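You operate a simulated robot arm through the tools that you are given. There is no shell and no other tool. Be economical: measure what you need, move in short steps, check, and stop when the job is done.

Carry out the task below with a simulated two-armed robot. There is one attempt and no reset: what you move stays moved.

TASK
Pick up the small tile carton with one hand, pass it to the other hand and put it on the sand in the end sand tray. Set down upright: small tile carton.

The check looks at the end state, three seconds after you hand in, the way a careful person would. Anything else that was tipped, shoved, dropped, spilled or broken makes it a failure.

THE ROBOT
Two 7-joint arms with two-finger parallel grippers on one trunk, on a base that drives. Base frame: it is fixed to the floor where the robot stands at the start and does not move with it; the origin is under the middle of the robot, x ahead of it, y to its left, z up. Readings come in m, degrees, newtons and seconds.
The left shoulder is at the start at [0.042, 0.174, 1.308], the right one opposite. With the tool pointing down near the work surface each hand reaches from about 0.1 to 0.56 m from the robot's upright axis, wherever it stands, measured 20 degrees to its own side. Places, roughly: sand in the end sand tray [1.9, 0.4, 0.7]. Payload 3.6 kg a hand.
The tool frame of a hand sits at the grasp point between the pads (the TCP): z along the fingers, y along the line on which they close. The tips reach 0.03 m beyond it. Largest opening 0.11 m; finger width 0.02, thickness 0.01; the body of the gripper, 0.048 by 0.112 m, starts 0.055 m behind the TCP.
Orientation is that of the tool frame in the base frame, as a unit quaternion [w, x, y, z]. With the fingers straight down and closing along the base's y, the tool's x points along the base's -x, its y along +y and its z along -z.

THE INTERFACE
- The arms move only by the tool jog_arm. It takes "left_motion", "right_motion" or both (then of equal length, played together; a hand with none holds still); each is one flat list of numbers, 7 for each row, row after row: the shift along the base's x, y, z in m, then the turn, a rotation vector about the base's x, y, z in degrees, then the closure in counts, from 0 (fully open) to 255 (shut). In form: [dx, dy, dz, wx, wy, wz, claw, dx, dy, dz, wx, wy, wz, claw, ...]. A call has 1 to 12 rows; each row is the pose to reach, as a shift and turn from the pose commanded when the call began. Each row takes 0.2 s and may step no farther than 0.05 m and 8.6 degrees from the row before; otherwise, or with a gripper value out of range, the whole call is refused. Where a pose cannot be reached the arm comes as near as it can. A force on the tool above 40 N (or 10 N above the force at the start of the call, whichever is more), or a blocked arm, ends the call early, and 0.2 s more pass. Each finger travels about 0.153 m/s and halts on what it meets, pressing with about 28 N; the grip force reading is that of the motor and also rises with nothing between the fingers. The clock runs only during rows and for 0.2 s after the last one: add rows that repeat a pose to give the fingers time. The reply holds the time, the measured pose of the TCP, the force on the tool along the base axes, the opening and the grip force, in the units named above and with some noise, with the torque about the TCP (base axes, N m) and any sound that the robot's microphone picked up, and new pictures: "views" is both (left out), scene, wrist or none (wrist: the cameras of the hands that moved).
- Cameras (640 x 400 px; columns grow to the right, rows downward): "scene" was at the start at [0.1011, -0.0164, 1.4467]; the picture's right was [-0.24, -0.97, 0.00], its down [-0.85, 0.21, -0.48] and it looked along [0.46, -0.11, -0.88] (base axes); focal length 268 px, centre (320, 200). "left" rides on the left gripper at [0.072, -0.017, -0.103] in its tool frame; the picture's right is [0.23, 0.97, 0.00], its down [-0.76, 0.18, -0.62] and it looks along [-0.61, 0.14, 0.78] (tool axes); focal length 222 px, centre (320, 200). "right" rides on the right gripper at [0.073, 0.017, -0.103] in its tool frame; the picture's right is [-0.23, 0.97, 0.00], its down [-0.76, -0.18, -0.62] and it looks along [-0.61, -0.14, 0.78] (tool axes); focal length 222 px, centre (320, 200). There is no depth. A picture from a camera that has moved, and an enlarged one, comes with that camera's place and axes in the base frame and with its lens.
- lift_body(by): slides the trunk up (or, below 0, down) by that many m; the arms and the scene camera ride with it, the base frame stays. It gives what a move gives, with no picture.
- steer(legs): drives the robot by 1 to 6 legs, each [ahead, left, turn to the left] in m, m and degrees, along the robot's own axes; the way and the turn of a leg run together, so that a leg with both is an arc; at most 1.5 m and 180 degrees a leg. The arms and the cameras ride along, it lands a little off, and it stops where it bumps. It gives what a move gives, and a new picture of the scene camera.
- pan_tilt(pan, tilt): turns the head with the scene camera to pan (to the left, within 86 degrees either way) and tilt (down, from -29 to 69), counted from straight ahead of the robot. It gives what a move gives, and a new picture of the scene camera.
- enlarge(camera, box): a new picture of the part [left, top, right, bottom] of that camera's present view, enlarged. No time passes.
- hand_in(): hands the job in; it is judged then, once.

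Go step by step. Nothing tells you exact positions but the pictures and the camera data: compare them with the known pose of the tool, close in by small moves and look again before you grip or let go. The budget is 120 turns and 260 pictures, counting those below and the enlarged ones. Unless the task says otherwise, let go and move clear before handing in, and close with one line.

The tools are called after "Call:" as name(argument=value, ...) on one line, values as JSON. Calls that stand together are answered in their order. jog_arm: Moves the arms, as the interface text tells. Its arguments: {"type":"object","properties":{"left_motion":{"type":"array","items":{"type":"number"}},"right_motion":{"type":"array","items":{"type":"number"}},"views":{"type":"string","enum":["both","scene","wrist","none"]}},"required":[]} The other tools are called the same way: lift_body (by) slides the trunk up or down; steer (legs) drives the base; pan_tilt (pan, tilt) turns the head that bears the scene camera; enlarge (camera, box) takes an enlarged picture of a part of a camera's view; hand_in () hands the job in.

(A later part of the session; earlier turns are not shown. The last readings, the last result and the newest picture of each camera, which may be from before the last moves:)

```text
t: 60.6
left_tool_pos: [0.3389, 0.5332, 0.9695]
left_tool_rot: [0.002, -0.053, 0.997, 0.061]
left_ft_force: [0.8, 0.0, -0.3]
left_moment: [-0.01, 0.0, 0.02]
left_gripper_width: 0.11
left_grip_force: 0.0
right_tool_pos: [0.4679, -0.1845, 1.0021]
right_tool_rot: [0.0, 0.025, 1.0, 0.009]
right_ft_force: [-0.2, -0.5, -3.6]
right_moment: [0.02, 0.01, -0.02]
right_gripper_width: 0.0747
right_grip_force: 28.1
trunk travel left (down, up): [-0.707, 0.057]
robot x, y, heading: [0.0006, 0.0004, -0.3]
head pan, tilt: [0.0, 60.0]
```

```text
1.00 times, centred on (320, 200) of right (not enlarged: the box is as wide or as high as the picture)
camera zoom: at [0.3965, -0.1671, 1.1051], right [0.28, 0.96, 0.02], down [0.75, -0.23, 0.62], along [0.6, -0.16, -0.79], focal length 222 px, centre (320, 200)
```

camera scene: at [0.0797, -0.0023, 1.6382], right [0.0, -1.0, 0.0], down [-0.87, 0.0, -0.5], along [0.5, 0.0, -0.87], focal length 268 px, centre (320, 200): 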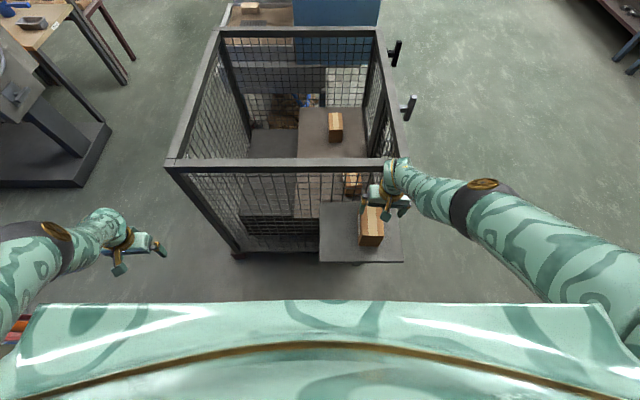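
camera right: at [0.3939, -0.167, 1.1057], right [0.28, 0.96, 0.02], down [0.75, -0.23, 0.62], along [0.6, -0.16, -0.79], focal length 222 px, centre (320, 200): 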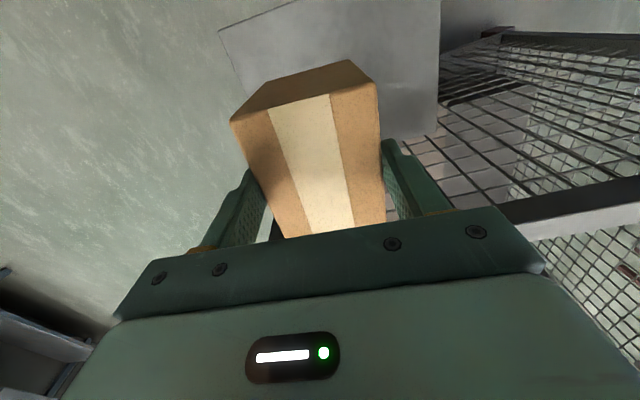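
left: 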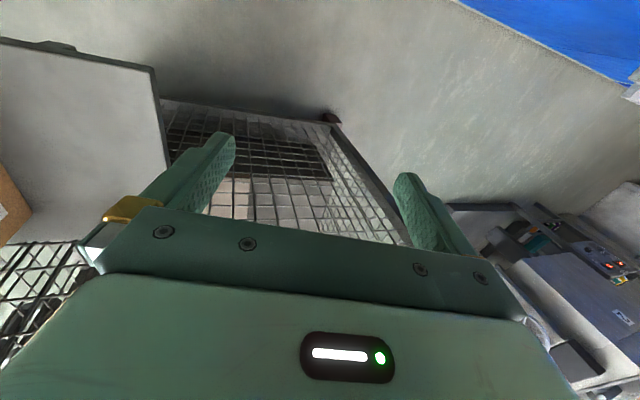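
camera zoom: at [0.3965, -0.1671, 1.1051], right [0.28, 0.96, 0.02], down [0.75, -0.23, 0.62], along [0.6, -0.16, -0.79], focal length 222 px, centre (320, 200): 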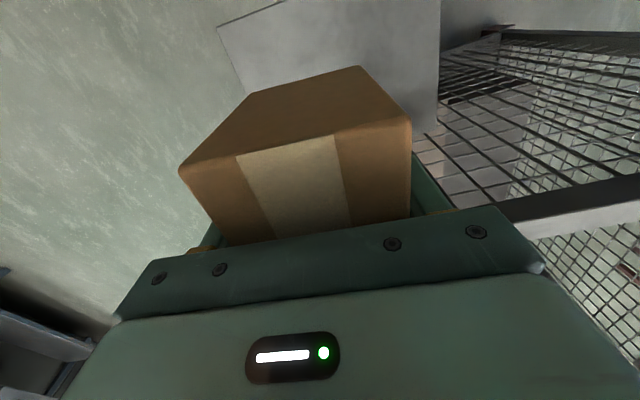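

Firm now. I'll back the robot away from the cage to get room for the handover.

Call:
steer(legs=[[-0.45, 0, 0]])

```text
t: 62.9
left_tool_pos: [0.0377, 0.5533, 0.9687]
left_tool_rot: [0.009, -0.065, 0.996, 0.059]
left_ft_force: [0.1, 0.8, 1.0]
left_moment: [-0.02, 0.0, 0.01]
left_gripper_width: 0.1103
left_grip_force: 0.0
right_tool_pos: [0.1832, -0.165, 1.0027]
right_tool_rot: [0.006, 0.015, 1.0, 0.008]
right_ft_force: [-1.3, 0.0, -1.4]
right_moment: [0.0, -0.01, 0.0]
right_gripper_width: 0.0748
right_grip_force: 28.1
trunk travel left (down, up): [-0.707, 0.057]
robot x, y, heading: [-0.2793, 0.0058, 1.2]
head pan, tilt: [0.0, 60.0]
stopped in leg 1: the robot was blocked; the commanded pose is now the measured one
camera scene: at [-0.214, 0.0099, 1.734], right [0.02, -1.0, 0.0], down [-0.86, -0.02, -0.51], along [0.51, 0.01, -0.86], focal length 268 px, centre (320, 200)
```

scene: 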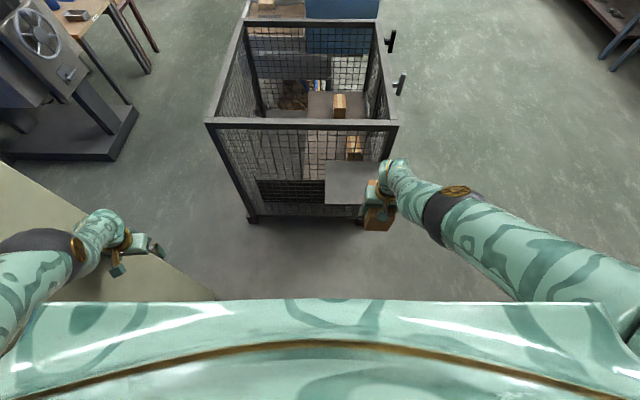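

I bumped something behind-left. I'll move forward a little and look at what's there.

Call:
steer(legs=[[0.08, 0, 0]])

Call:
pan_tilt(pan=80, tilt=45)

Call:
pan_tilt(pan=-85, tilt=45)

```text
t: 63.9
left_tool_pos: [0.1204, 0.5537, 0.9686]
left_tool_rot: [0.006, -0.065, 0.996, 0.06]
left_ft_force: [0.3, -0.9, -0.6]
left_moment: [-0.01, -0.02, 0.01]
left_gripper_width: 0.1099
left_grip_force: 0.0
right_tool_pos: [0.2651, -0.1644, 1.002]
right_tool_rot: [0.004, 0.016, 1.0, 0.01]
right_ft_force: [-0.1, -0.9, -2.7]
right_moment: [0.02, 0.02, 0.0]
right_gripper_width: 0.0749
right_grip_force: 28.2
trunk travel left (down, up): [-0.707, 0.057]
robot x, y, heading: [-0.1993, 0.0122, 1.2]
head pan, tilt: [0.0, 60.0]
camera scene: at [-0.129, 0.01, 1.7337], right [0.02, -1.0, 0.0], down [-0.86, -0.02, -0.5], along [0.5, 0.01, -0.86], focal length 268 px, centre (320, 200)
```

scene: 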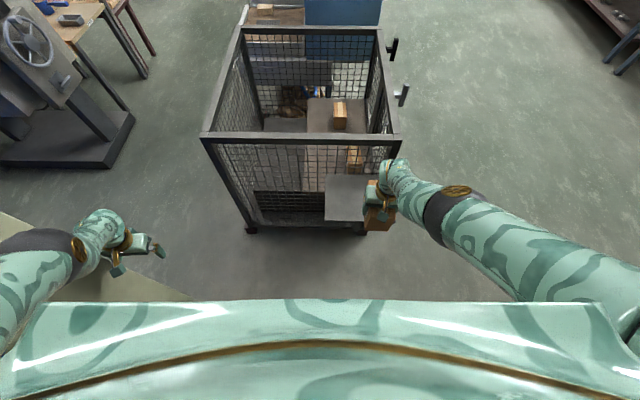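

```text
t: 65.5
left_tool_pos: [0.1227, 0.5524, 0.968]
left_tool_rot: [0.005, -0.065, 0.996, 0.059]
left_ft_force: [-0.2, 0.3, -0.5]
left_moment: [-0.01, -0.03, 0.05]
left_gripper_width: 0.11
left_grip_force: 0.0
right_tool_pos: [0.268, -0.1637, 0.9996]
right_tool_rot: [0.002, 0.015, 1.0, 0.009]
right_ft_force: [-0.5, -0.4, -3.0]
right_moment: [0.01, 0.04, -0.04]
right_gripper_width: 0.0751
right_grip_force: 27.7
trunk travel left (down, up): [-0.707, 0.057]
robot x, y, heading: [-0.2031, 0.0089, 1.4]
head pan, tilt: [80.0, 45.0]
camera scene: at [-0.1773, 0.0891, 1.7529], right [0.99, -0.16, 0.0], down [-0.11, -0.7, -0.71], along [0.11, 0.7, -0.71], focal length 268 px, centre (320, 200)
```

scene: 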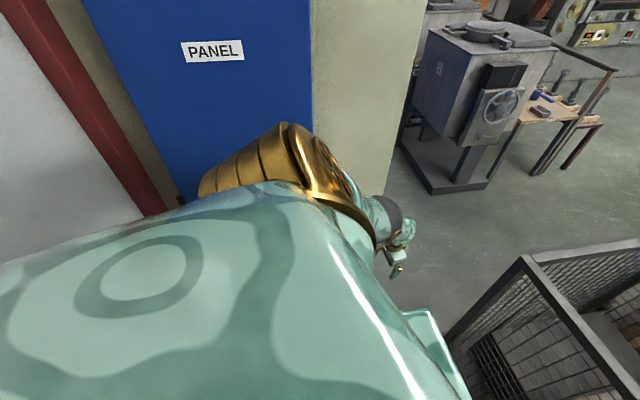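

```text
t: 68.0
left_tool_pos: [0.1233, 0.5536, 0.9676]
left_tool_rot: [0.005, -0.065, 0.996, 0.06]
left_ft_force: [-0.1, 0.9, 0.0]
left_moment: [0.03, 0.01, 0.04]
left_gripper_width: 0.1099
left_grip_force: 0.0
right_tool_pos: [0.2688, -0.1631, 0.9995]
right_tool_rot: [0.001, 0.016, 1.0, 0.009]
right_ft_force: [0.9, -0.5, -1.6]
right_moment: [0.0, 0.05, 0.03]
right_gripper_width: 0.075
right_grip_force: 27.6
trunk travel left (down, up): [-0.707, 0.057]
robot x, y, heading: [-0.1992, 0.009, 1.1]
head pan, tilt: [-85.0, 45.0]
camera scene: at [-0.1807, -0.0721, 1.7529], right [-0.99, -0.11, 0.0], down [-0.08, 0.7, -0.71], along [0.08, -0.7, -0.71], focal length 268 px, centre (320, 200)
```

scene: 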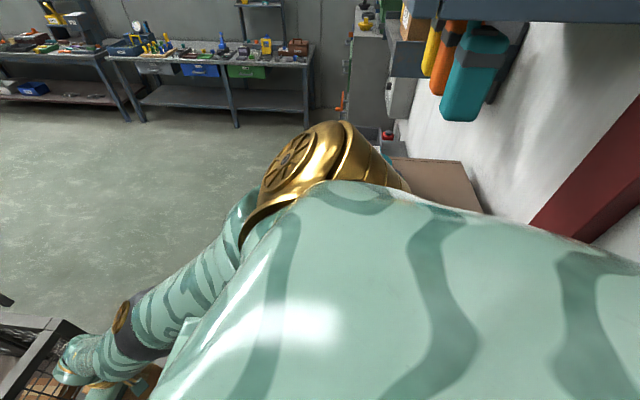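

Behind is a wall, and a tall partition stands on the left, so the way left around the cage may be narrow. I'll inspect that gap.

Call:
pan_tilt(pan=55, tilt=50)

Call:
pan_tilt(pan=55, tilt=15)

```text
t: 70.2
left_tool_pos: [0.1238, 0.5543, 0.9674]
left_tool_rot: [0.005, -0.065, 0.996, 0.06]
left_ft_force: [-1.0, 0.8, -0.7]
left_moment: [-0.01, 0.0, 0.03]
left_gripper_width: 0.1098
left_grip_force: 0.0
right_tool_pos: [0.2688, -0.1641, 0.9991]
right_tool_rot: [0.001, 0.015, 1.0, 0.01]
right_ft_force: [-0.6, 0.0, -3.7]
right_moment: [-0.01, 0.06, 0.03]
right_gripper_width: 0.0748
right_grip_force: 28.4
trunk travel left (down, up): [-0.707, 0.057]
robot x, y, heading: [-0.1986, 0.0121, 1.1]
head pan, tilt: [55.0, 50.0]
camera scene: at [-0.1464, 0.0727, 1.746], right [0.83, -0.56, 0.0], down [-0.43, -0.64, -0.64], along [0.36, 0.53, -0.77], focal length 268 px, centre (320, 200)
```

scene: 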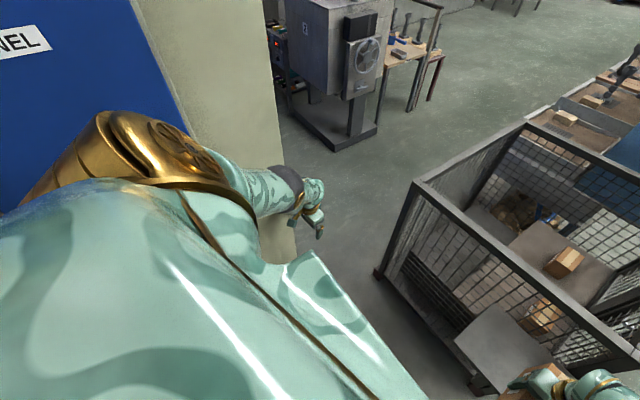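

```text
t: 71.2
left_tool_pos: [0.1231, 0.5528, 0.967]
left_tool_rot: [0.005, -0.065, 0.996, 0.06]
left_ft_force: [-0.1, 0.1, -0.1]
left_moment: [0.02, 0.04, 0.03]
left_gripper_width: 0.11
left_grip_force: 0.0
right_tool_pos: [0.2684, -0.1646, 0.9993]
right_tool_rot: [0.002, 0.015, 1.0, 0.01]
right_ft_force: [-0.6, -0.2, -3.3]
right_moment: [-0.02, 0.06, 0.01]
right_gripper_width: 0.075
right_grip_force: 28.2
trunk travel left (down, up): [-0.707, 0.057]
robot x, y, heading: [-0.1996, 0.0064, 1.0]
head pan, tilt: [55.0, 15.0]
camera scene: at [-0.1373, 0.0863, 1.7996], right [0.83, -0.56, 0.0], down [-0.15, -0.22, -0.97], along [0.54, 0.8, -0.26], focal length 268 px, centre (320, 200)
```

scene: 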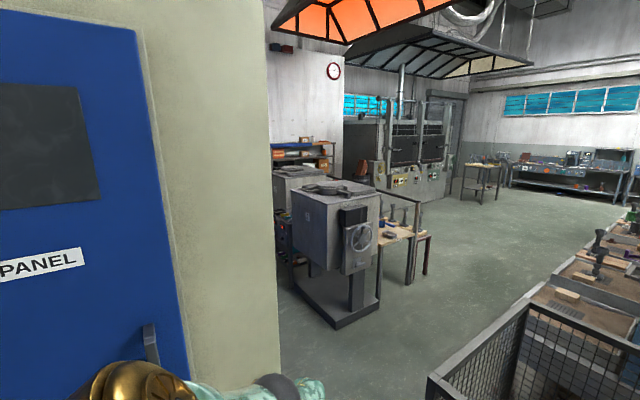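

The gap on the left is only about 0.6 m, which is too tight for this robot. The right aisle is open, so I'll raise the load fully and drive right, clear of the cage.

Call:
lift_body(by=0.05)

Call:
steer(legs=[[0.16, -0.3, 0], [0.0, -0.4, 0]])

Call:
pan_tilt(pan=-50, tilt=45)

```text
t: 72.1
left_tool_pos: [0.1222, 0.5545, 1.016]
left_tool_rot: [0.005, -0.065, 0.996, 0.06]
left_ft_force: [-0.2, -0.7, -0.9]
left_moment: [0.0, -0.01, -0.01]
left_gripper_width: 0.1097
left_grip_force: 0.1
right_tool_pos: [0.268, -0.1646, 1.0499]
right_tool_rot: [0.001, 0.015, 1.0, 0.009]
right_ft_force: [-0.6, -0.3, -2.4]
right_moment: [-0.01, 0.05, -0.02]
right_gripper_width: 0.0746
right_grip_force: 27.9
trunk travel left (down, up): [-0.757, 0.007]
robot x, y, heading: [-0.202, 0.0073, 1.1]
head pan, tilt: [55.0, 15.0]
```

```text
t: 73.8
left_tool_pos: [0.1758, 0.4049, 1.0162]
left_tool_rot: [0.005, -0.157, 0.986, 0.061]
left_ft_force: [0.2, -0.8, 0.1]
left_moment: [0.03, 0.01, 0.04]
left_gripper_width: 0.1102
left_grip_force: 0.0
right_tool_pos: [0.4519, -0.276, 1.0467]
right_tool_rot: [0.005, -0.077, 0.997, 0.01]
right_ft_force: [-1.7, -3.0, -1.6]
right_moment: [0.07, -0.05, -0.04]
right_gripper_width: 0.0749
right_grip_force: 27.8
trunk travel left (down, up): [-0.757, 0.007]
robot x, y, heading: [-0.0384, -0.1941, 11.5]
head pan, tilt: [55.0, 15.0]
stopped in leg 1: the robot was blocked; the commanded pose is now the measured one
camera scene: at [0.0083, -0.106, 1.8496], right [0.92, -0.4, 0.0], down [-0.1, -0.24, -0.97], along [0.38, 0.89, -0.26], focal length 268 px, centre (320, 200)
```

scene: 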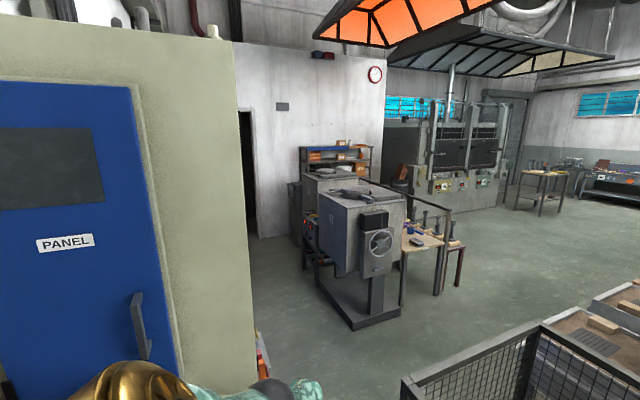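

```text
t: 75.7
left_tool_pos: [0.1807, 0.4036, 1.0167]
left_tool_rot: [0.004, -0.154, 0.986, 0.06]
left_ft_force: [-0.7, -0.6, -0.3]
left_moment: [0.02, -0.04, 0.0]
left_gripper_width: 0.1103
left_grip_force: 0.0
right_tool_pos: [0.4528, -0.2781, 1.0496]
right_tool_rot: [0.004, -0.075, 0.997, 0.009]
right_ft_force: [0.4, -0.5, -2.2]
right_moment: [-0.04, 0.02, -0.01]
right_gripper_width: 0.075
right_grip_force: 27.3
trunk travel left (down, up): [-0.757, 0.007]
robot x, y, heading: [-0.0378, -0.1922, 11.4]
head pan, tilt: [-50.0, 45.0]
camera scene: at [0.0348, -0.2402, 1.8029], right [-0.62, -0.78, 0.0], down [-0.55, 0.44, -0.71], along [0.55, -0.44, -0.71], focal length 268 px, centre (320, 200)
```

scene: 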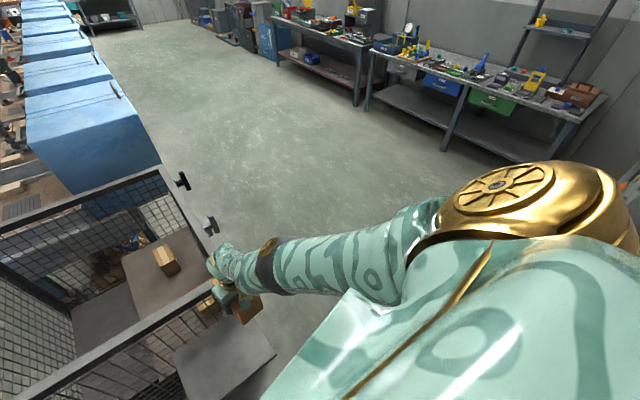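

The base was blocked again and turned 11°. I need to find what it touches, so I'll look down on each side.

Call:
pan_tilt(pan=-10, tilt=60)

Call:
pan_tilt(pan=-86, tilt=60)

```text
t: 76.7
left_tool_pos: [0.1806, 0.4045, 1.0163]
left_tool_rot: [0.002, -0.154, 0.986, 0.061]
left_ft_force: [-0.3, 0.7, -0.1]
left_moment: [-0.02, -0.01, 0.0]
left_gripper_width: 0.1101
left_grip_force: 0.0
right_tool_pos: [0.4534, -0.2781, 1.0481]
right_tool_rot: [0.003, -0.073, 0.997, 0.01]
right_ft_force: [-0.1, 0.0, -2.9]
right_moment: [0.0, 0.04, 0.01]
right_gripper_width: 0.075
right_grip_force: 28.0
trunk travel left (down, up): [-0.757, 0.007]
robot x, y, heading: [-0.0381, -0.1904, 11.6]
head pan, tilt: [-10.0, 60.0]
camera scene: at [0.0392, -0.1877, 1.7834], right [0.02, -1.0, 0.0], down [-0.87, -0.02, -0.5], along [0.5, 0.01, -0.87], focal length 268 px, centre (320, 200)
```

scene: 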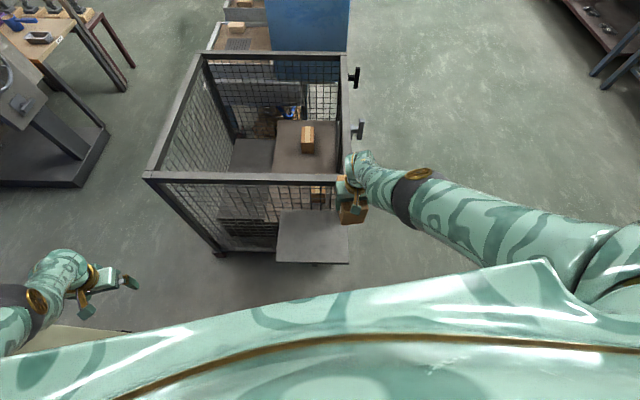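

```text
t: 78.2
left_tool_pos: [0.1807, 0.4051, 1.0157]
left_tool_rot: [0.002, -0.154, 0.986, 0.059]
left_ft_force: [-0.6, 0.1, -0.4]
left_moment: [-0.02, -0.03, 0.02]
left_gripper_width: 0.1103
left_grip_force: 0.2
right_tool_pos: [0.4534, -0.2769, 1.048]
right_tool_rot: [0.003, -0.074, 0.997, 0.01]
right_ft_force: [-0.5, 0.0, -1.5]
right_moment: [0.0, 0.07, 0.02]
right_gripper_width: 0.0751
right_grip_force: 28.2
trunk travel left (down, up): [-0.757, 0.007]
robot x, y, heading: [-0.0354, -0.1959, 11.4]
head pan, tilt: [-85.9, 60.0]
camera scene: at [-0.0095, -0.2533, 1.7834], right [-0.96, -0.27, 0.0], down [-0.23, 0.83, -0.5], along [0.13, -0.48, -0.87], focal length 268 px, centre (320, 200)
```

scene: 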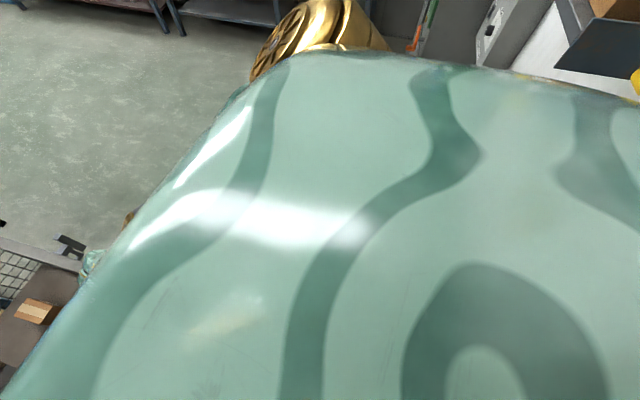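

I'll check both wrist cameras for low obstacles.

Call:
enlarge(camera="left", box=[0, 0, 640, 400])

Call:
enlarge(camera="right", box=[0, 0, 640, 400])

Call:
pan_tilt(pan=-86, tilt=20)

```text
1.00 times, centred on (320, 200) of left (not enlarged: the box is as wide or as high as the picture)
camera zoom: at [0.1179, 0.3549, 1.1143], right [-0.51, 0.85, 0.11], down [0.68, 0.32, 0.66], along [0.52, 0.41, -0.75], focal length 222 px, centre (320, 200)
```

zoom: 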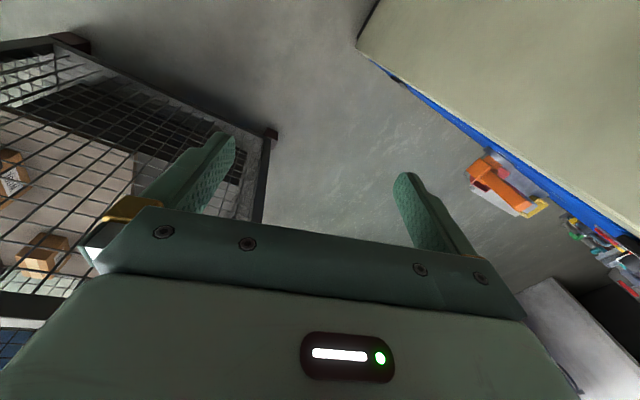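

```text
1.00 times, centred on (320, 200) of right (not enlarged: the box is as wide or as high as the picture)
camera zoom: at [0.3795, -0.2748, 1.1501], right [0.08, 1.0, 0.02], down [0.78, -0.07, 0.63], along [0.62, -0.03, -0.78], focal length 222 px, centre (320, 200)
```

zoom: 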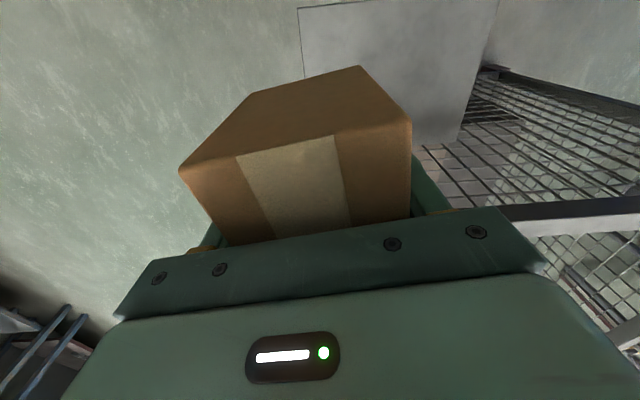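

```text
t: 79.3
left_tool_pos: [0.1815, 0.4043, 1.016]
left_tool_rot: [0.003, -0.153, 0.986, 0.06]
left_ft_force: [0.2, 0.0, 0.3]
left_moment: [0.01, 0.0, -0.01]
left_gripper_width: 0.1102
left_grip_force: 0.0
right_tool_pos: [0.4535, -0.2775, 1.0487]
right_tool_rot: [0.003, -0.074, 0.997, 0.009]
right_ft_force: [-0.9, 0.1, -2.6]
right_moment: [-0.01, 0.05, 0.03]
right_gripper_width: 0.0748
right_grip_force: 27.9
trunk travel left (down, up): [-0.757, 0.007]
robot x, y, heading: [-0.0397, -0.1942, 11.3]
head pan, tilt: [-85.9, 20.0]
camera scene: at [-0.0031, -0.2785, 1.8415], right [-0.96, -0.27, 0.0], down [-0.09, 0.33, -0.94], along [0.25, -0.91, -0.34], focal length 268 px, centre (320, 200)
```

scene: 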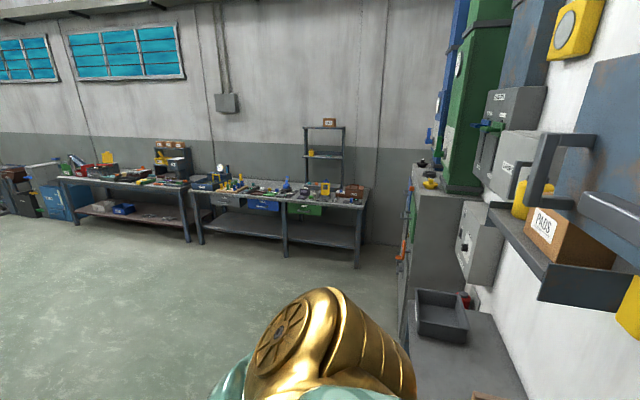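

I need to see my own base and what it is near. I'll yaw the left hand so its camera looks back at it.

Call:
jog_arm(left_motion=[0, 0, 0, 0, 0, -8.5, 0, 0, 0, 0, 0, 0, -17, 0, 0, 0, 0, 0, 0, -25.5, 0, 0, 0, 0, 0, 0, -34, 0, 0, 0, 0, 0, 0, -42.5, 0, 0, 0, 0, 0, 0, -51, 0, 0, 0, 0, 0, 0, -59.5, 0, 0, 0, 0, 0, 0, -68, 0, 0, 0, 0, 0, 0, -76.5, 0, 0, 0, 0, 0, 0, -85, 0, 0, 0, 0, 0, 0, -93.5, 0, 0, 0, 0, 0, 0, -102, 0], views="wrist")

```text
t: 81.9
left_tool_pos: [0.1775, 0.4007, 1.0198]
left_tool_rot: [0.049, 0.67, 0.739, 0.036]
left_ft_force: [0.8, -0.6, 0.7]
left_moment: [-0.02, 0.0, 0.01]
left_gripper_width: 0.1099
left_grip_force: 0.0
left hand out of reach, approached as far as the arm can: row 12
right_tool_pos: [0.454, -0.2783, 1.0494]
right_tool_rot: [0.003, -0.075, 0.997, 0.008]
right_ft_force: [-0.1, 0.0, -3.2]
right_moment: [0.01, 0.07, 0.0]
right_gripper_width: 0.0748
right_grip_force: 27.8
trunk travel left (down, up): [-0.757, 0.007]
robot x, y, heading: [-0.0399, -0.1895, 11.2]
head pan, tilt: [-85.9, 20.0]
camera left: at [0.1415, 0.4737, 1.1172], right [0.94, 0.32, 0.11], down [0.17, -0.73, 0.66], along [0.29, -0.6, -0.74], focal length 222 px, centre (320, 200)
```

left: 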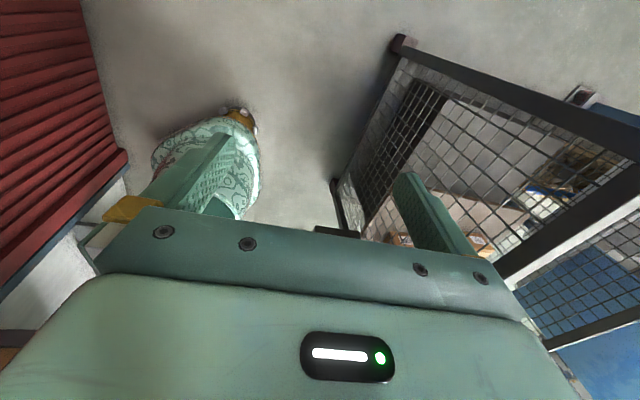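

The wrist view shows a small base (about 0.19 m ahead and 0.25 m behind centre), a red tool chest behind, and the wall corner near (0.09, 0.67). The cage post is at (0.63, 0.505). A sideways pass left with heading 0 and x ≈ 0.375 should fit, with the hands over the rail. First I'll return to near the start heading.

Call:
steer(legs=[[0.06, 0.2, -11.4]])

Call:
enlarge(camera="left", box=[0, 0, 640, 400])

```text
t: 83.5
left_tool_pos: [0.3325, 0.5412, 1.0194]
left_tool_rot: [0.052, 0.743, 0.666, 0.031]
left_ft_force: [-0.6, -1.4, 0.5]
left_moment: [0.04, 0.01, 0.02]
left_gripper_width: 0.1101
left_grip_force: 0.0
right_tool_pos: [0.4634, -0.1786, 1.0483]
right_tool_rot: [0.005, 0.028, 1.0, 0.009]
right_ft_force: [-0.6, -0.1, -1.6]
right_moment: [0.02, 0.06, 0.01]
right_gripper_width: 0.0747
right_grip_force: 28.2
trunk travel left (down, up): [-0.757, 0.007]
robot x, y, heading: [0.0012, 0.0063, -0.3]
head pan, tilt: [-85.9, 20.0]
camera scene: at [0.0153, -0.0878, 1.8414], right [-1.0, -0.06, 0.0], down [-0.02, 0.34, -0.94], along [0.06, -0.94, -0.34], focal length 268 px, centre (320, 200)
```

scene: 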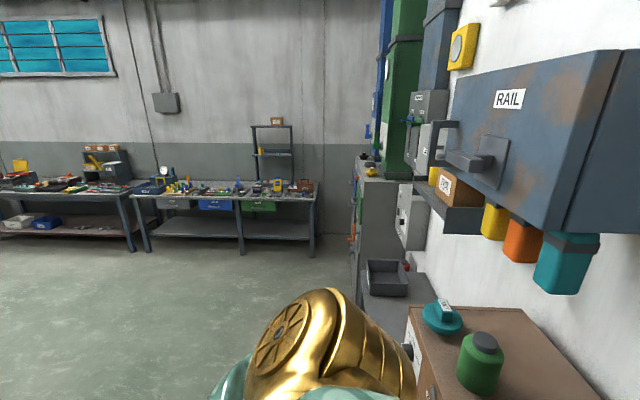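

```text
1.00 times, centred on (320, 200) of left (not enlarged: the box is as wide or as high as the picture)
camera zoom: at [0.3104, 0.62, 1.1184], right [0.99, 0.12, 0.11], down [0.02, -0.75, 0.66], along [0.16, -0.65, -0.75], focal length 222 px, centre (320, 200)
```

zoom: 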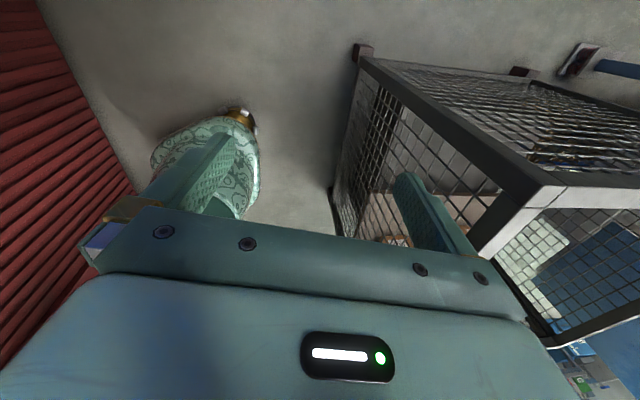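

Clearance looks feasible, with roughly 4 cm on each side. I'll advance in small legs and then turn about -15° to line up with the gap.

Call:
steer(legs=[[0.17, 0.09, 0], [0.085, 0.11, 0], [0, 0, -15.3]])

Call:
enlarge(camera="left", box=[0, 0, 640, 400])

```text
t: 86.9
left_tool_pos: [0.7208, 0.632, 1.0191]
left_tool_rot: [0.055, 0.826, 0.56, 0.024]
left_ft_force: [-0.3, 0.0, 0.6]
left_moment: [-0.01, -0.02, 0.04]
left_gripper_width: 0.11
left_grip_force: 0.1
right_tool_pos: [0.6531, -0.0976, 1.0474]
right_tool_rot: [0.005, 0.163, 0.987, 0.008]
right_ft_force: [-0.6, 0.1, -2.5]
right_moment: [-0.02, 0.0, 0.01]
right_gripper_width: 0.0749
right_grip_force: 27.9
trunk travel left (down, up): [-0.757, 0.007]
robot x, y, heading: [0.2617, 0.2064, -16.4]
head pan, tilt: [-85.9, 20.0]
camera scene: at [0.2484, 0.1109, 1.8415], right [-0.98, 0.21, 0.0], down [0.07, 0.33, -0.94], along [-0.19, -0.92, -0.34], focal length 268 px, centre (320, 200)
```

scene: 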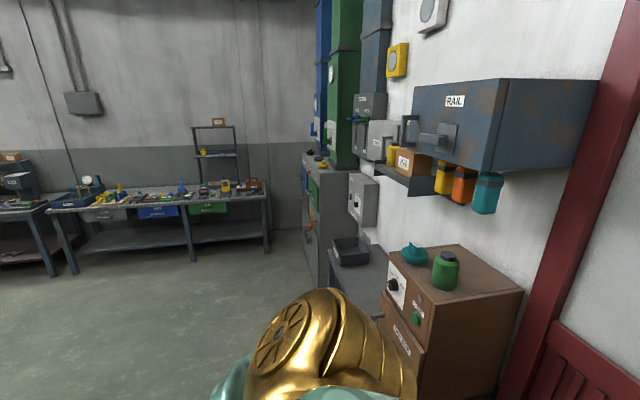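

```text
1.00 times, centred on (320, 200) of left (not enlarged: the box is as wide or as high as the picture)
camera zoom: at [0.7206, 0.7128, 1.117], right [0.98, -0.14, 0.11], down [-0.18, -0.73, 0.66], along [-0.02, -0.67, -0.74], focal length 222 px, centre (320, 200)
```

zoom: 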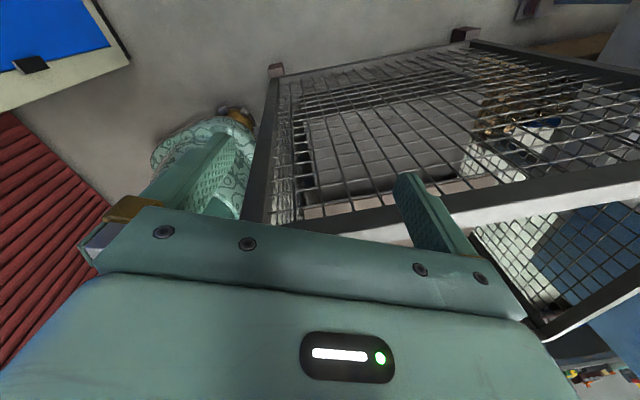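

Reached. The wall corner is near (0.05, 0.64) and the cage foot near (0.59, 0.53), so there is about 5 cm to spare each side. Sliding left through the gap now.

Call:
steer(legs=[[-0.03, 0.38, 0]])

Call:
enlarge(camera="left", box=[0, 0, 640, 400])

```text
t: 89.3
left_tool_pos: [0.7555, 0.9943, 1.0202]
left_tool_rot: [0.055, 0.8, 0.597, 0.027]
left_ft_force: [-0.1, 0.4, -0.3]
left_moment: [-0.05, -0.07, 0.0]
left_gripper_width: 0.11
left_grip_force: 0.0
right_tool_pos: [0.7542, 0.2617, 1.0464]
right_tool_rot: [0.005, 0.119, 0.993, 0.01]
right_ft_force: [-0.3, 0.1, -3.2]
right_moment: [-0.01, 0.03, 0.02]
right_gripper_width: 0.0749
right_grip_force: 28.1
trunk travel left (down, up): [-0.757, 0.007]
robot x, y, heading: [0.3331, 0.5294, -10.7]
head pan, tilt: [-85.9, 20.0]
camera scene: at [0.331, 0.4312, 1.8413], right [-0.99, 0.12, 0.0], down [0.04, 0.34, -0.94], along [-0.11, -0.93, -0.34], focal length 268 px, centre (320, 200)
```

scene: 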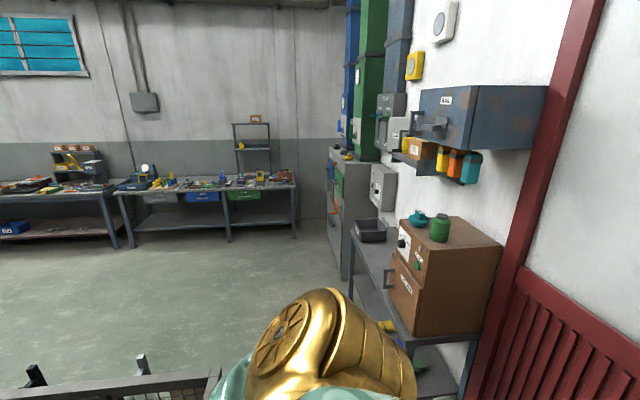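

```text
1.00 times, centred on (320, 200) of left (not enlarged: the box is as wide or as high as the picture)
camera zoom: at [0.7475, 1.0754, 1.1189], right [0.99, -0.06, 0.11], down [-0.11, -0.75, 0.66], along [0.05, -0.66, -0.75], focal length 222 px, centre (320, 200)
```

zoom: 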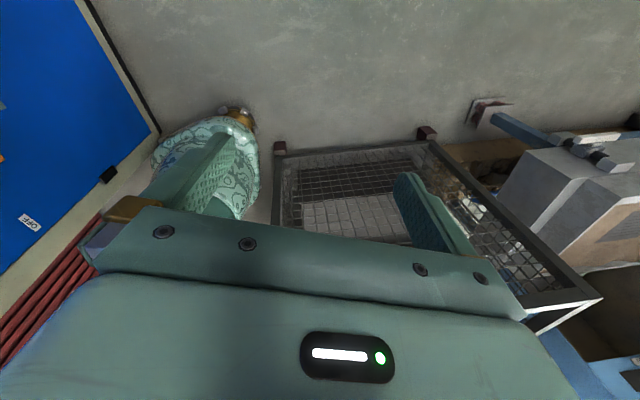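

The base is close to the wall on its rear-left and has room towards the cage. I'll nudge forward 2.5 cm and continue left.

Call:
steer(legs=[[0.025, 0.03, 0], [0.02, 0.4, 0]])

Call:
enlarge(camera="left", box=[0, 0, 640, 400])

```text
t: 90.2
left_tool_pos: [0.7719, 1.0055, 1.0181]
left_tool_rot: [0.056, 0.8, 0.597, 0.025]
left_ft_force: [1.6, -0.1, -0.8]
left_moment: [0.01, 0.0, -0.03]
left_gripper_width: 0.1101
left_grip_force: 0.0
right_tool_pos: [0.7656, 0.2727, 1.0468]
right_tool_rot: [0.004, 0.12, 0.993, 0.007]
right_ft_force: [0.1, -0.1, -2.3]
right_moment: [0.0, 0.05, 0.03]
right_gripper_width: 0.075
right_grip_force: 28.6
trunk travel left (down, up): [-0.757, 0.007]
robot x, y, heading: [0.348, 0.541, -11.0]
head pan, tilt: [-85.9, 20.0]
stopped in leg 1: the robot was blocked; the commanded pose is now the measured one
camera scene: at [0.3459, 0.4476, 1.8416], right [-0.99, 0.12, 0.0], down [0.04, 0.34, -0.94], along [-0.11, -0.93, -0.34], focal length 268 px, centre (320, 200)
```

scene: 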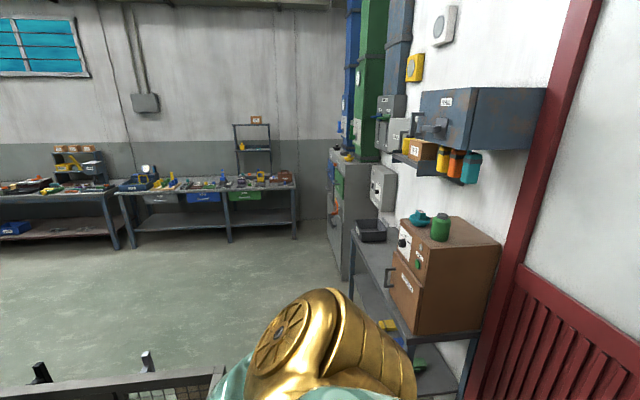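

```text
1.00 times, centred on (320, 200) of left (not enlarged: the box is as wide or as high as the picture)
camera zoom: at [0.7634, 1.0879, 1.1164], right [0.99, -0.06, 0.11], down [-0.12, -0.74, 0.66], along [0.04, -0.67, -0.74], focal length 222 px, centre (320, 200)
```

zoom: 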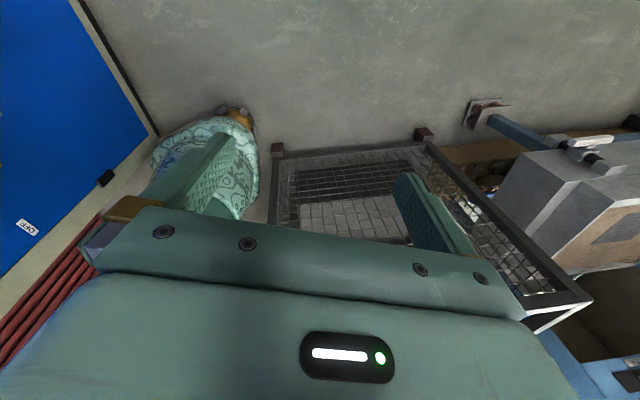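

The back of the torso seems to be touching the wall corner. I'll move forward 2 cm and then left.

Call:
steer(legs=[[0.02, 0, 0]])

Call:
steer(legs=[[0.0, 0.1, 0]])

Call:
enlarge(camera="left", box=[0, 0, 640, 400])

```text
t: 90.9
left_tool_pos: [0.7699, 1.0062, 1.0183]
left_tool_rot: [0.057, 0.8, 0.597, 0.026]
left_ft_force: [0.6, -0.2, -0.4]
left_moment: [0.0, -0.02, 0.0]
left_gripper_width: 0.1101
left_grip_force: 0.0
right_tool_pos: [0.7653, 0.2725, 1.0463]
right_tool_rot: [0.003, 0.121, 0.993, 0.007]
right_ft_force: [-0.3, -0.4, -2.9]
right_moment: [-0.05, 0.06, 0.01]
right_gripper_width: 0.0748
right_grip_force: 28.1
trunk travel left (down, up): [-0.757, 0.007]
robot x, y, heading: [0.3425, 0.5442, -10.6]
head pan, tilt: [-85.9, 20.0]
stopped in leg 1: the robot was blocked; the commanded pose is now the measured one
camera scene: at [0.3454, 0.447, 1.8416], right [-0.99, 0.12, 0.0], down [0.04, 0.34, -0.94], along [-0.11, -0.93, -0.34], focal length 268 px, centre (320, 200)
```

scene: 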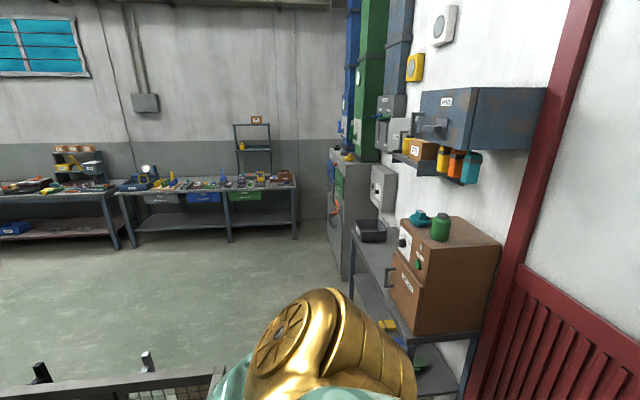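

```text
t: 92.1
left_tool_pos: [0.7275, 1.0561, 1.0172]
left_tool_rot: [0.054, 0.774, 0.63, 0.027]
left_ft_force: [0.3, -0.2, -0.2]
left_moment: [0.03, 0.01, 0.01]
left_gripper_width: 0.1101
left_grip_force: 0.0
right_tool_pos: [0.7875, 0.3242, 1.0475]
right_tool_rot: [0.004, 0.078, 0.997, 0.006]
right_ft_force: [0.2, 0.0, -2.4]
right_moment: [-0.01, 0.05, 0.02]
right_gripper_width: 0.075
right_grip_force: 27.6
trunk travel left (down, up): [-0.757, 0.007]
robot x, y, heading: [0.3473, 0.5566, -5.9]
head pan, tilt: [-85.9, 20.0]
stopped in leg 1: the robot was blocked; the commanded pose is now the measured one
camera scene: at [0.3528, 0.4626, 1.8416], right [-1.0, 0.03, 0.0], down [0.01, 0.34, -0.94], along [-0.03, -0.94, -0.34], focal length 268 px, centre (320, 200)
```

scene: 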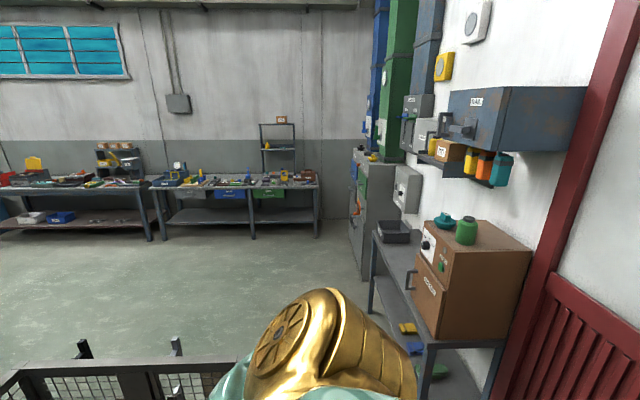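

```text
1.00 times, centred on (320, 200) of left (not enlarged: the box is as wide or as high as the picture)
camera zoom: at [0.7142, 1.1366, 1.1168], right [0.99, 0.03, 0.11], down [-0.05, -0.75, 0.66], along [0.1, -0.66, -0.74], focal length 222 px, centre (320, 200)
```

zoom: 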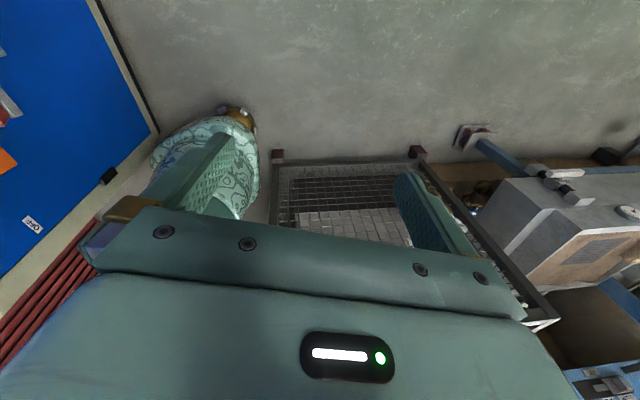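

The robot does not fit: it is blocked both forward and left. I'll back out and take the right side, where x ≈ 0.09 should clear both the bench (front x ≈ -0.24) and the plate (x ≈ 0.36).

Call:
steer(legs=[[-0.01, -0.15, -4], [-0.04, -0.2, 0]])

```text
t: 94.7
left_tool_pos: [0.6573, 0.6893, 1.0177]
left_tool_rot: [0.055, 0.795, 0.604, 0.026]
left_ft_force: [0.1, -0.1, -0.2]
left_moment: [0.02, 0.03, -0.03]
left_gripper_width: 0.1099
left_grip_force: 0.0
right_tool_pos: [0.6654, -0.0448, 1.0469]
right_tool_rot: [0.004, 0.112, 0.994, 0.007]
right_ft_force: [0.3, 1.5, -2.1]
right_moment: [0.02, 0.06, 0.0]
right_gripper_width: 0.075
right_grip_force: 28.2
trunk travel left (down, up): [-0.757, 0.007]
robot x, y, heading: [0.243, 0.2133, -10.2]
head pan, tilt: [-85.9, 20.0]
camera scene: at [0.2416, 0.1227, 1.8416], right [-0.99, 0.1, 0.0], down [0.03, 0.34, -0.94], along [-0.1, -0.94, -0.34], focal length 268 px, centre (320, 200)
```

scene: 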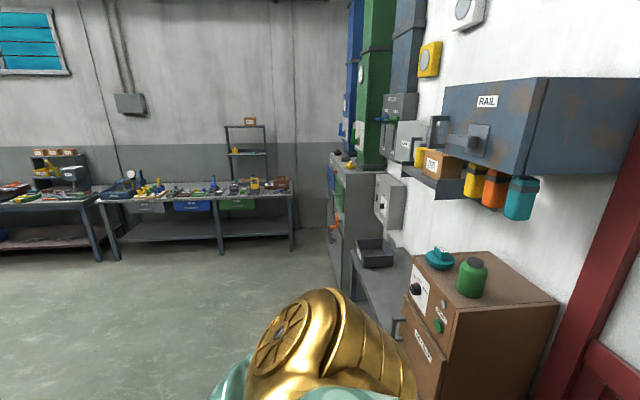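

Call:
steer(legs=[[-0.131, -0.138, 0], [0, 0, 10.2]])

Call:
steer(legs=[[0, -0.3, 0]])

```text
t: 97.0
left_tool_pos: [0.4104, 0.6402, 1.0197]
left_tool_rot: [0.053, 0.737, 0.673, 0.031]
left_ft_force: [-0.2, -0.2, 0.4]
left_moment: [0.04, 0.04, -0.01]
left_gripper_width: 0.1102
left_grip_force: 0.1
right_tool_pos: [0.5516, -0.0793, 1.0474]
right_tool_rot: [0.004, 0.02, 1.0, 0.008]
right_ft_force: [0.6, 0.2, -1.1]
right_moment: [0.01, 0.03, 0.0]
right_gripper_width: 0.0752
right_grip_force: 28.5
trunk travel left (down, up): [-0.757, 0.007]
robot x, y, heading: [0.088, 0.1019, 0.5]
head pan, tilt: [-85.9, 20.0]
camera scene: at [0.1033, 0.0079, 1.8414], right [-1.0, -0.08, 0.0], down [-0.03, 0.34, -0.94], along [0.07, -0.94, -0.34], focal length 268 px, centre (320, 200)
```

scene: 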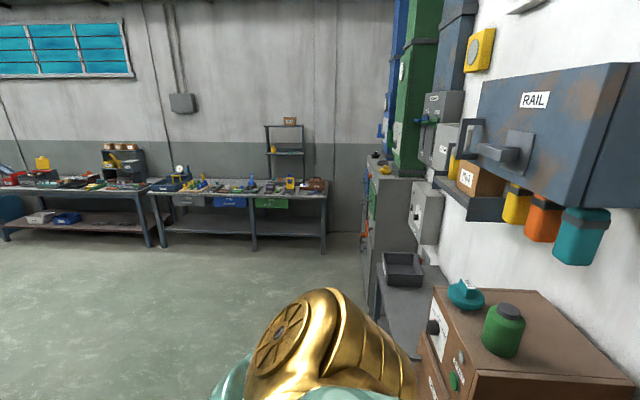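

```text
t: 99.0
left_tool_pos: [0.4125, 0.3442, 1.0187]
left_tool_rot: [0.053, 0.737, 0.673, 0.03]
left_ft_force: [-0.9, 1.1, -0.8]
left_moment: [0.02, -0.01, -0.03]
left_gripper_width: 0.11
left_grip_force: 0.1
right_tool_pos: [0.5541, -0.3752, 1.047]
right_tool_rot: [0.004, 0.021, 1.0, 0.007]
right_ft_force: [0.4, 0.4, -2.8]
right_moment: [0.01, 0.04, -0.02]
right_gripper_width: 0.075
right_grip_force: 28.0
trunk travel left (down, up): [-0.757, 0.007]
robot x, y, heading: [0.0896, -0.1956, 0.4]
head pan, tilt: [-85.9, 20.0]
camera scene: at [0.1062, -0.2879, 1.8416], right [-1.0, -0.08, 0.0], down [-0.03, 0.34, -0.94], along [0.07, -0.94, -0.34], focal length 268 px, centre (320, 200)
```

scene: 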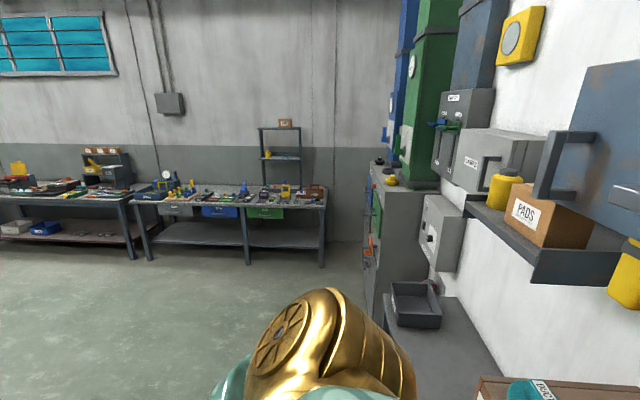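

No contact. Continue right.

Call:
steer(legs=[[0.01, -0.4, 0]])

```text
t: 101.0
left_tool_pos: [0.5046, 0.0748, 1.0179]
left_tool_rot: [0.059, 0.78, 0.623, 0.028]
left_ft_force: [0.4, 0.4, -0.2]
left_moment: [-0.05, 0.01, -0.03]
left_gripper_width: 0.1102
left_grip_force: 0.1
right_tool_pos: [0.5438, -0.6552, 1.047]
right_tool_rot: [0.003, 0.087, 0.996, 0.005]
right_ft_force: [0.2, 0.6, -2.2]
right_moment: [-0.03, 0.03, 0.02]
right_gripper_width: 0.0749
right_grip_force: 28.1
trunk travel left (down, up): [-0.757, 0.007]
robot x, y, heading: [0.11, -0.4219, -7.2]
head pan, tilt: [-85.9, 20.0]
stopped in leg 1: the robot was blocked; the commanded pose is now the measured one
camera scene: at [0.1125, -0.5069, 1.842], right [-1.0, 0.06, 0.0], down [0.02, 0.34, -0.94], along [-0.05, -0.94, -0.34], focal length 268 px, centre (320, 200)
```

scene: 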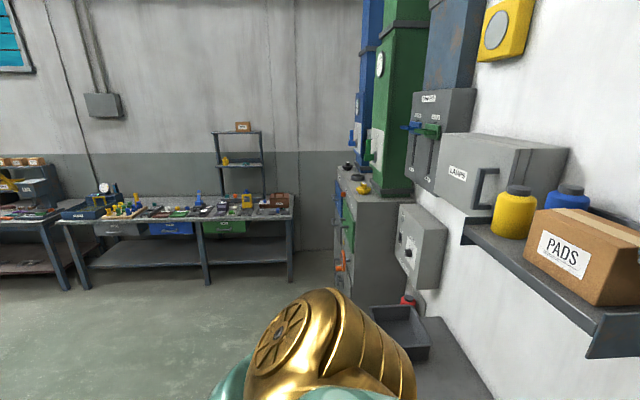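

Rear-right contact with the bench corner. Turning right in place swings the rear away; then I can drive out forward between the bench and the plate.

Call:
steer(legs=[[0, 0.02, -23]])

Call:
steer(legs=[[0.3, 0, 0]])

```text
t: 102.6
left_tool_pos: [0.6718, -0.1062, 1.0202]
left_tool_rot: [0.061, 0.889, 0.453, 0.018]
left_ft_force: [-0.5, -0.8, -0.2]
left_moment: [0.0, -0.02, -0.02]
left_gripper_width: 0.1099
left_grip_force: 0.1
right_tool_pos: [0.4221, -0.7945, 1.0474]
right_tool_rot: [0.004, 0.285, 0.959, 0.006]
right_ft_force: [-0.1, -0.9, -1.6]
right_moment: [0.04, 0.05, 0.03]
right_gripper_width: 0.0749
right_grip_force: 28.4
trunk travel left (down, up): [-0.757, 0.007]
robot x, y, heading: [0.1183, -0.4, -30.3]
head pan, tilt: [-85.9, 20.0]
camera scene: at [0.0834, -0.4921, 1.8415], right [-0.9, 0.44, 0.0], down [0.15, 0.31, -0.94], along [-0.42, -0.84, -0.34], focal length 268 px, centre (320, 200)
```

scene: 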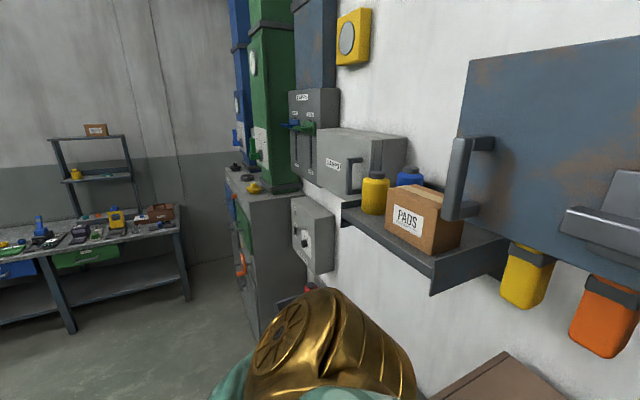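

```text
t: 104.6
left_tool_pos: [0.9286, -0.2537, 1.0191]
left_tool_rot: [0.061, 0.888, 0.455, 0.017]
left_ft_force: [-0.4, 0.2, -0.3]
left_moment: [-0.02, 0.0, -0.05]
left_gripper_width: 0.1102
left_grip_force: 0.1
right_tool_pos: [0.68, -0.9438, 1.0458]
right_tool_rot: [0.004, 0.284, 0.959, 0.007]
right_ft_force: [-0.5, -0.6, -1.4]
right_moment: [0.04, 0.03, 0.01]
right_gripper_width: 0.0747
right_grip_force: 27.6
trunk travel left (down, up): [-0.757, 0.007]
robot x, y, heading: [0.3726, -0.5542, -30.2]
head pan, tilt: [-85.9, 20.0]
camera scene: at [0.3404, -0.6428, 1.8415], right [-0.9, 0.44, 0.0], down [0.15, 0.31, -0.94], along [-0.41, -0.84, -0.34], focal length 268 px, centre (320, 200)
```

scene: 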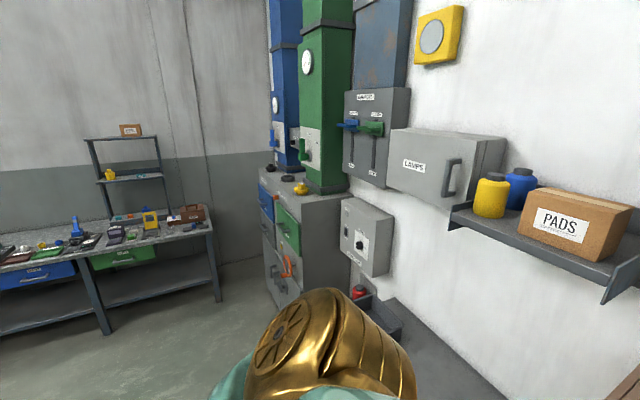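

Out of the nook. The left hand is now close to the cage's latches, so I'll check before moving.

Call:
enlarge(camera="left", box=[0, 0, 640, 400])

Call:
pan_tilt(pan=30, tilt=50)

```text
1.00 times, centred on (320, 200) of left (not enlarged: the box is as wide or as high as the picture)
camera zoom: at [0.9472, -0.1753, 1.1187], right [0.92, -0.38, 0.11], down [-0.36, -0.66, 0.66], along [-0.17, -0.65, -0.74], focal length 222 px, centre (320, 200)
```

zoom: 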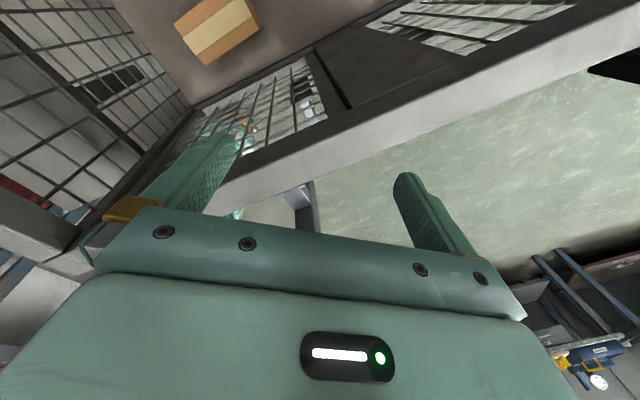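

```text
t: 106.6
left_tool_pos: [0.9296, -0.2556, 1.0199]
left_tool_rot: [0.06, 0.889, 0.454, 0.016]
left_ft_force: [-0.6, 0.3, -1.0]
left_moment: [0.02, 0.01, 0.01]
left_gripper_width: 0.11
left_grip_force: 0.0
right_tool_pos: [0.6811, -0.9455, 1.0457]
right_tool_rot: [0.004, 0.283, 0.959, 0.007]
right_ft_force: [-0.2, -0.6, -2.8]
right_moment: [0.0, 0.03, -0.02]
right_gripper_width: 0.075
right_grip_force: 28.1
trunk travel left (down, up): [-0.757, 0.007]
robot x, y, heading: [0.3721, -0.5563, -30.0]
head pan, tilt: [30.0, 50.0]
camera scene: at [0.4598, -0.5602, 1.7958], right [0.0, -1.0, 0.0], down [-0.77, 0.0, -0.64], along [0.64, 0.0, -0.77], focal length 268 px, centre (320, 200)
```

scene: 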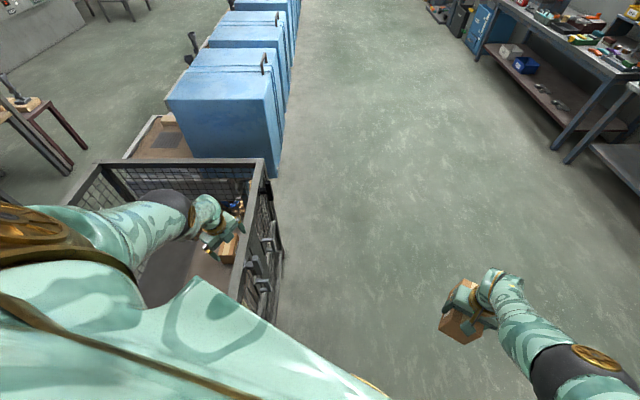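

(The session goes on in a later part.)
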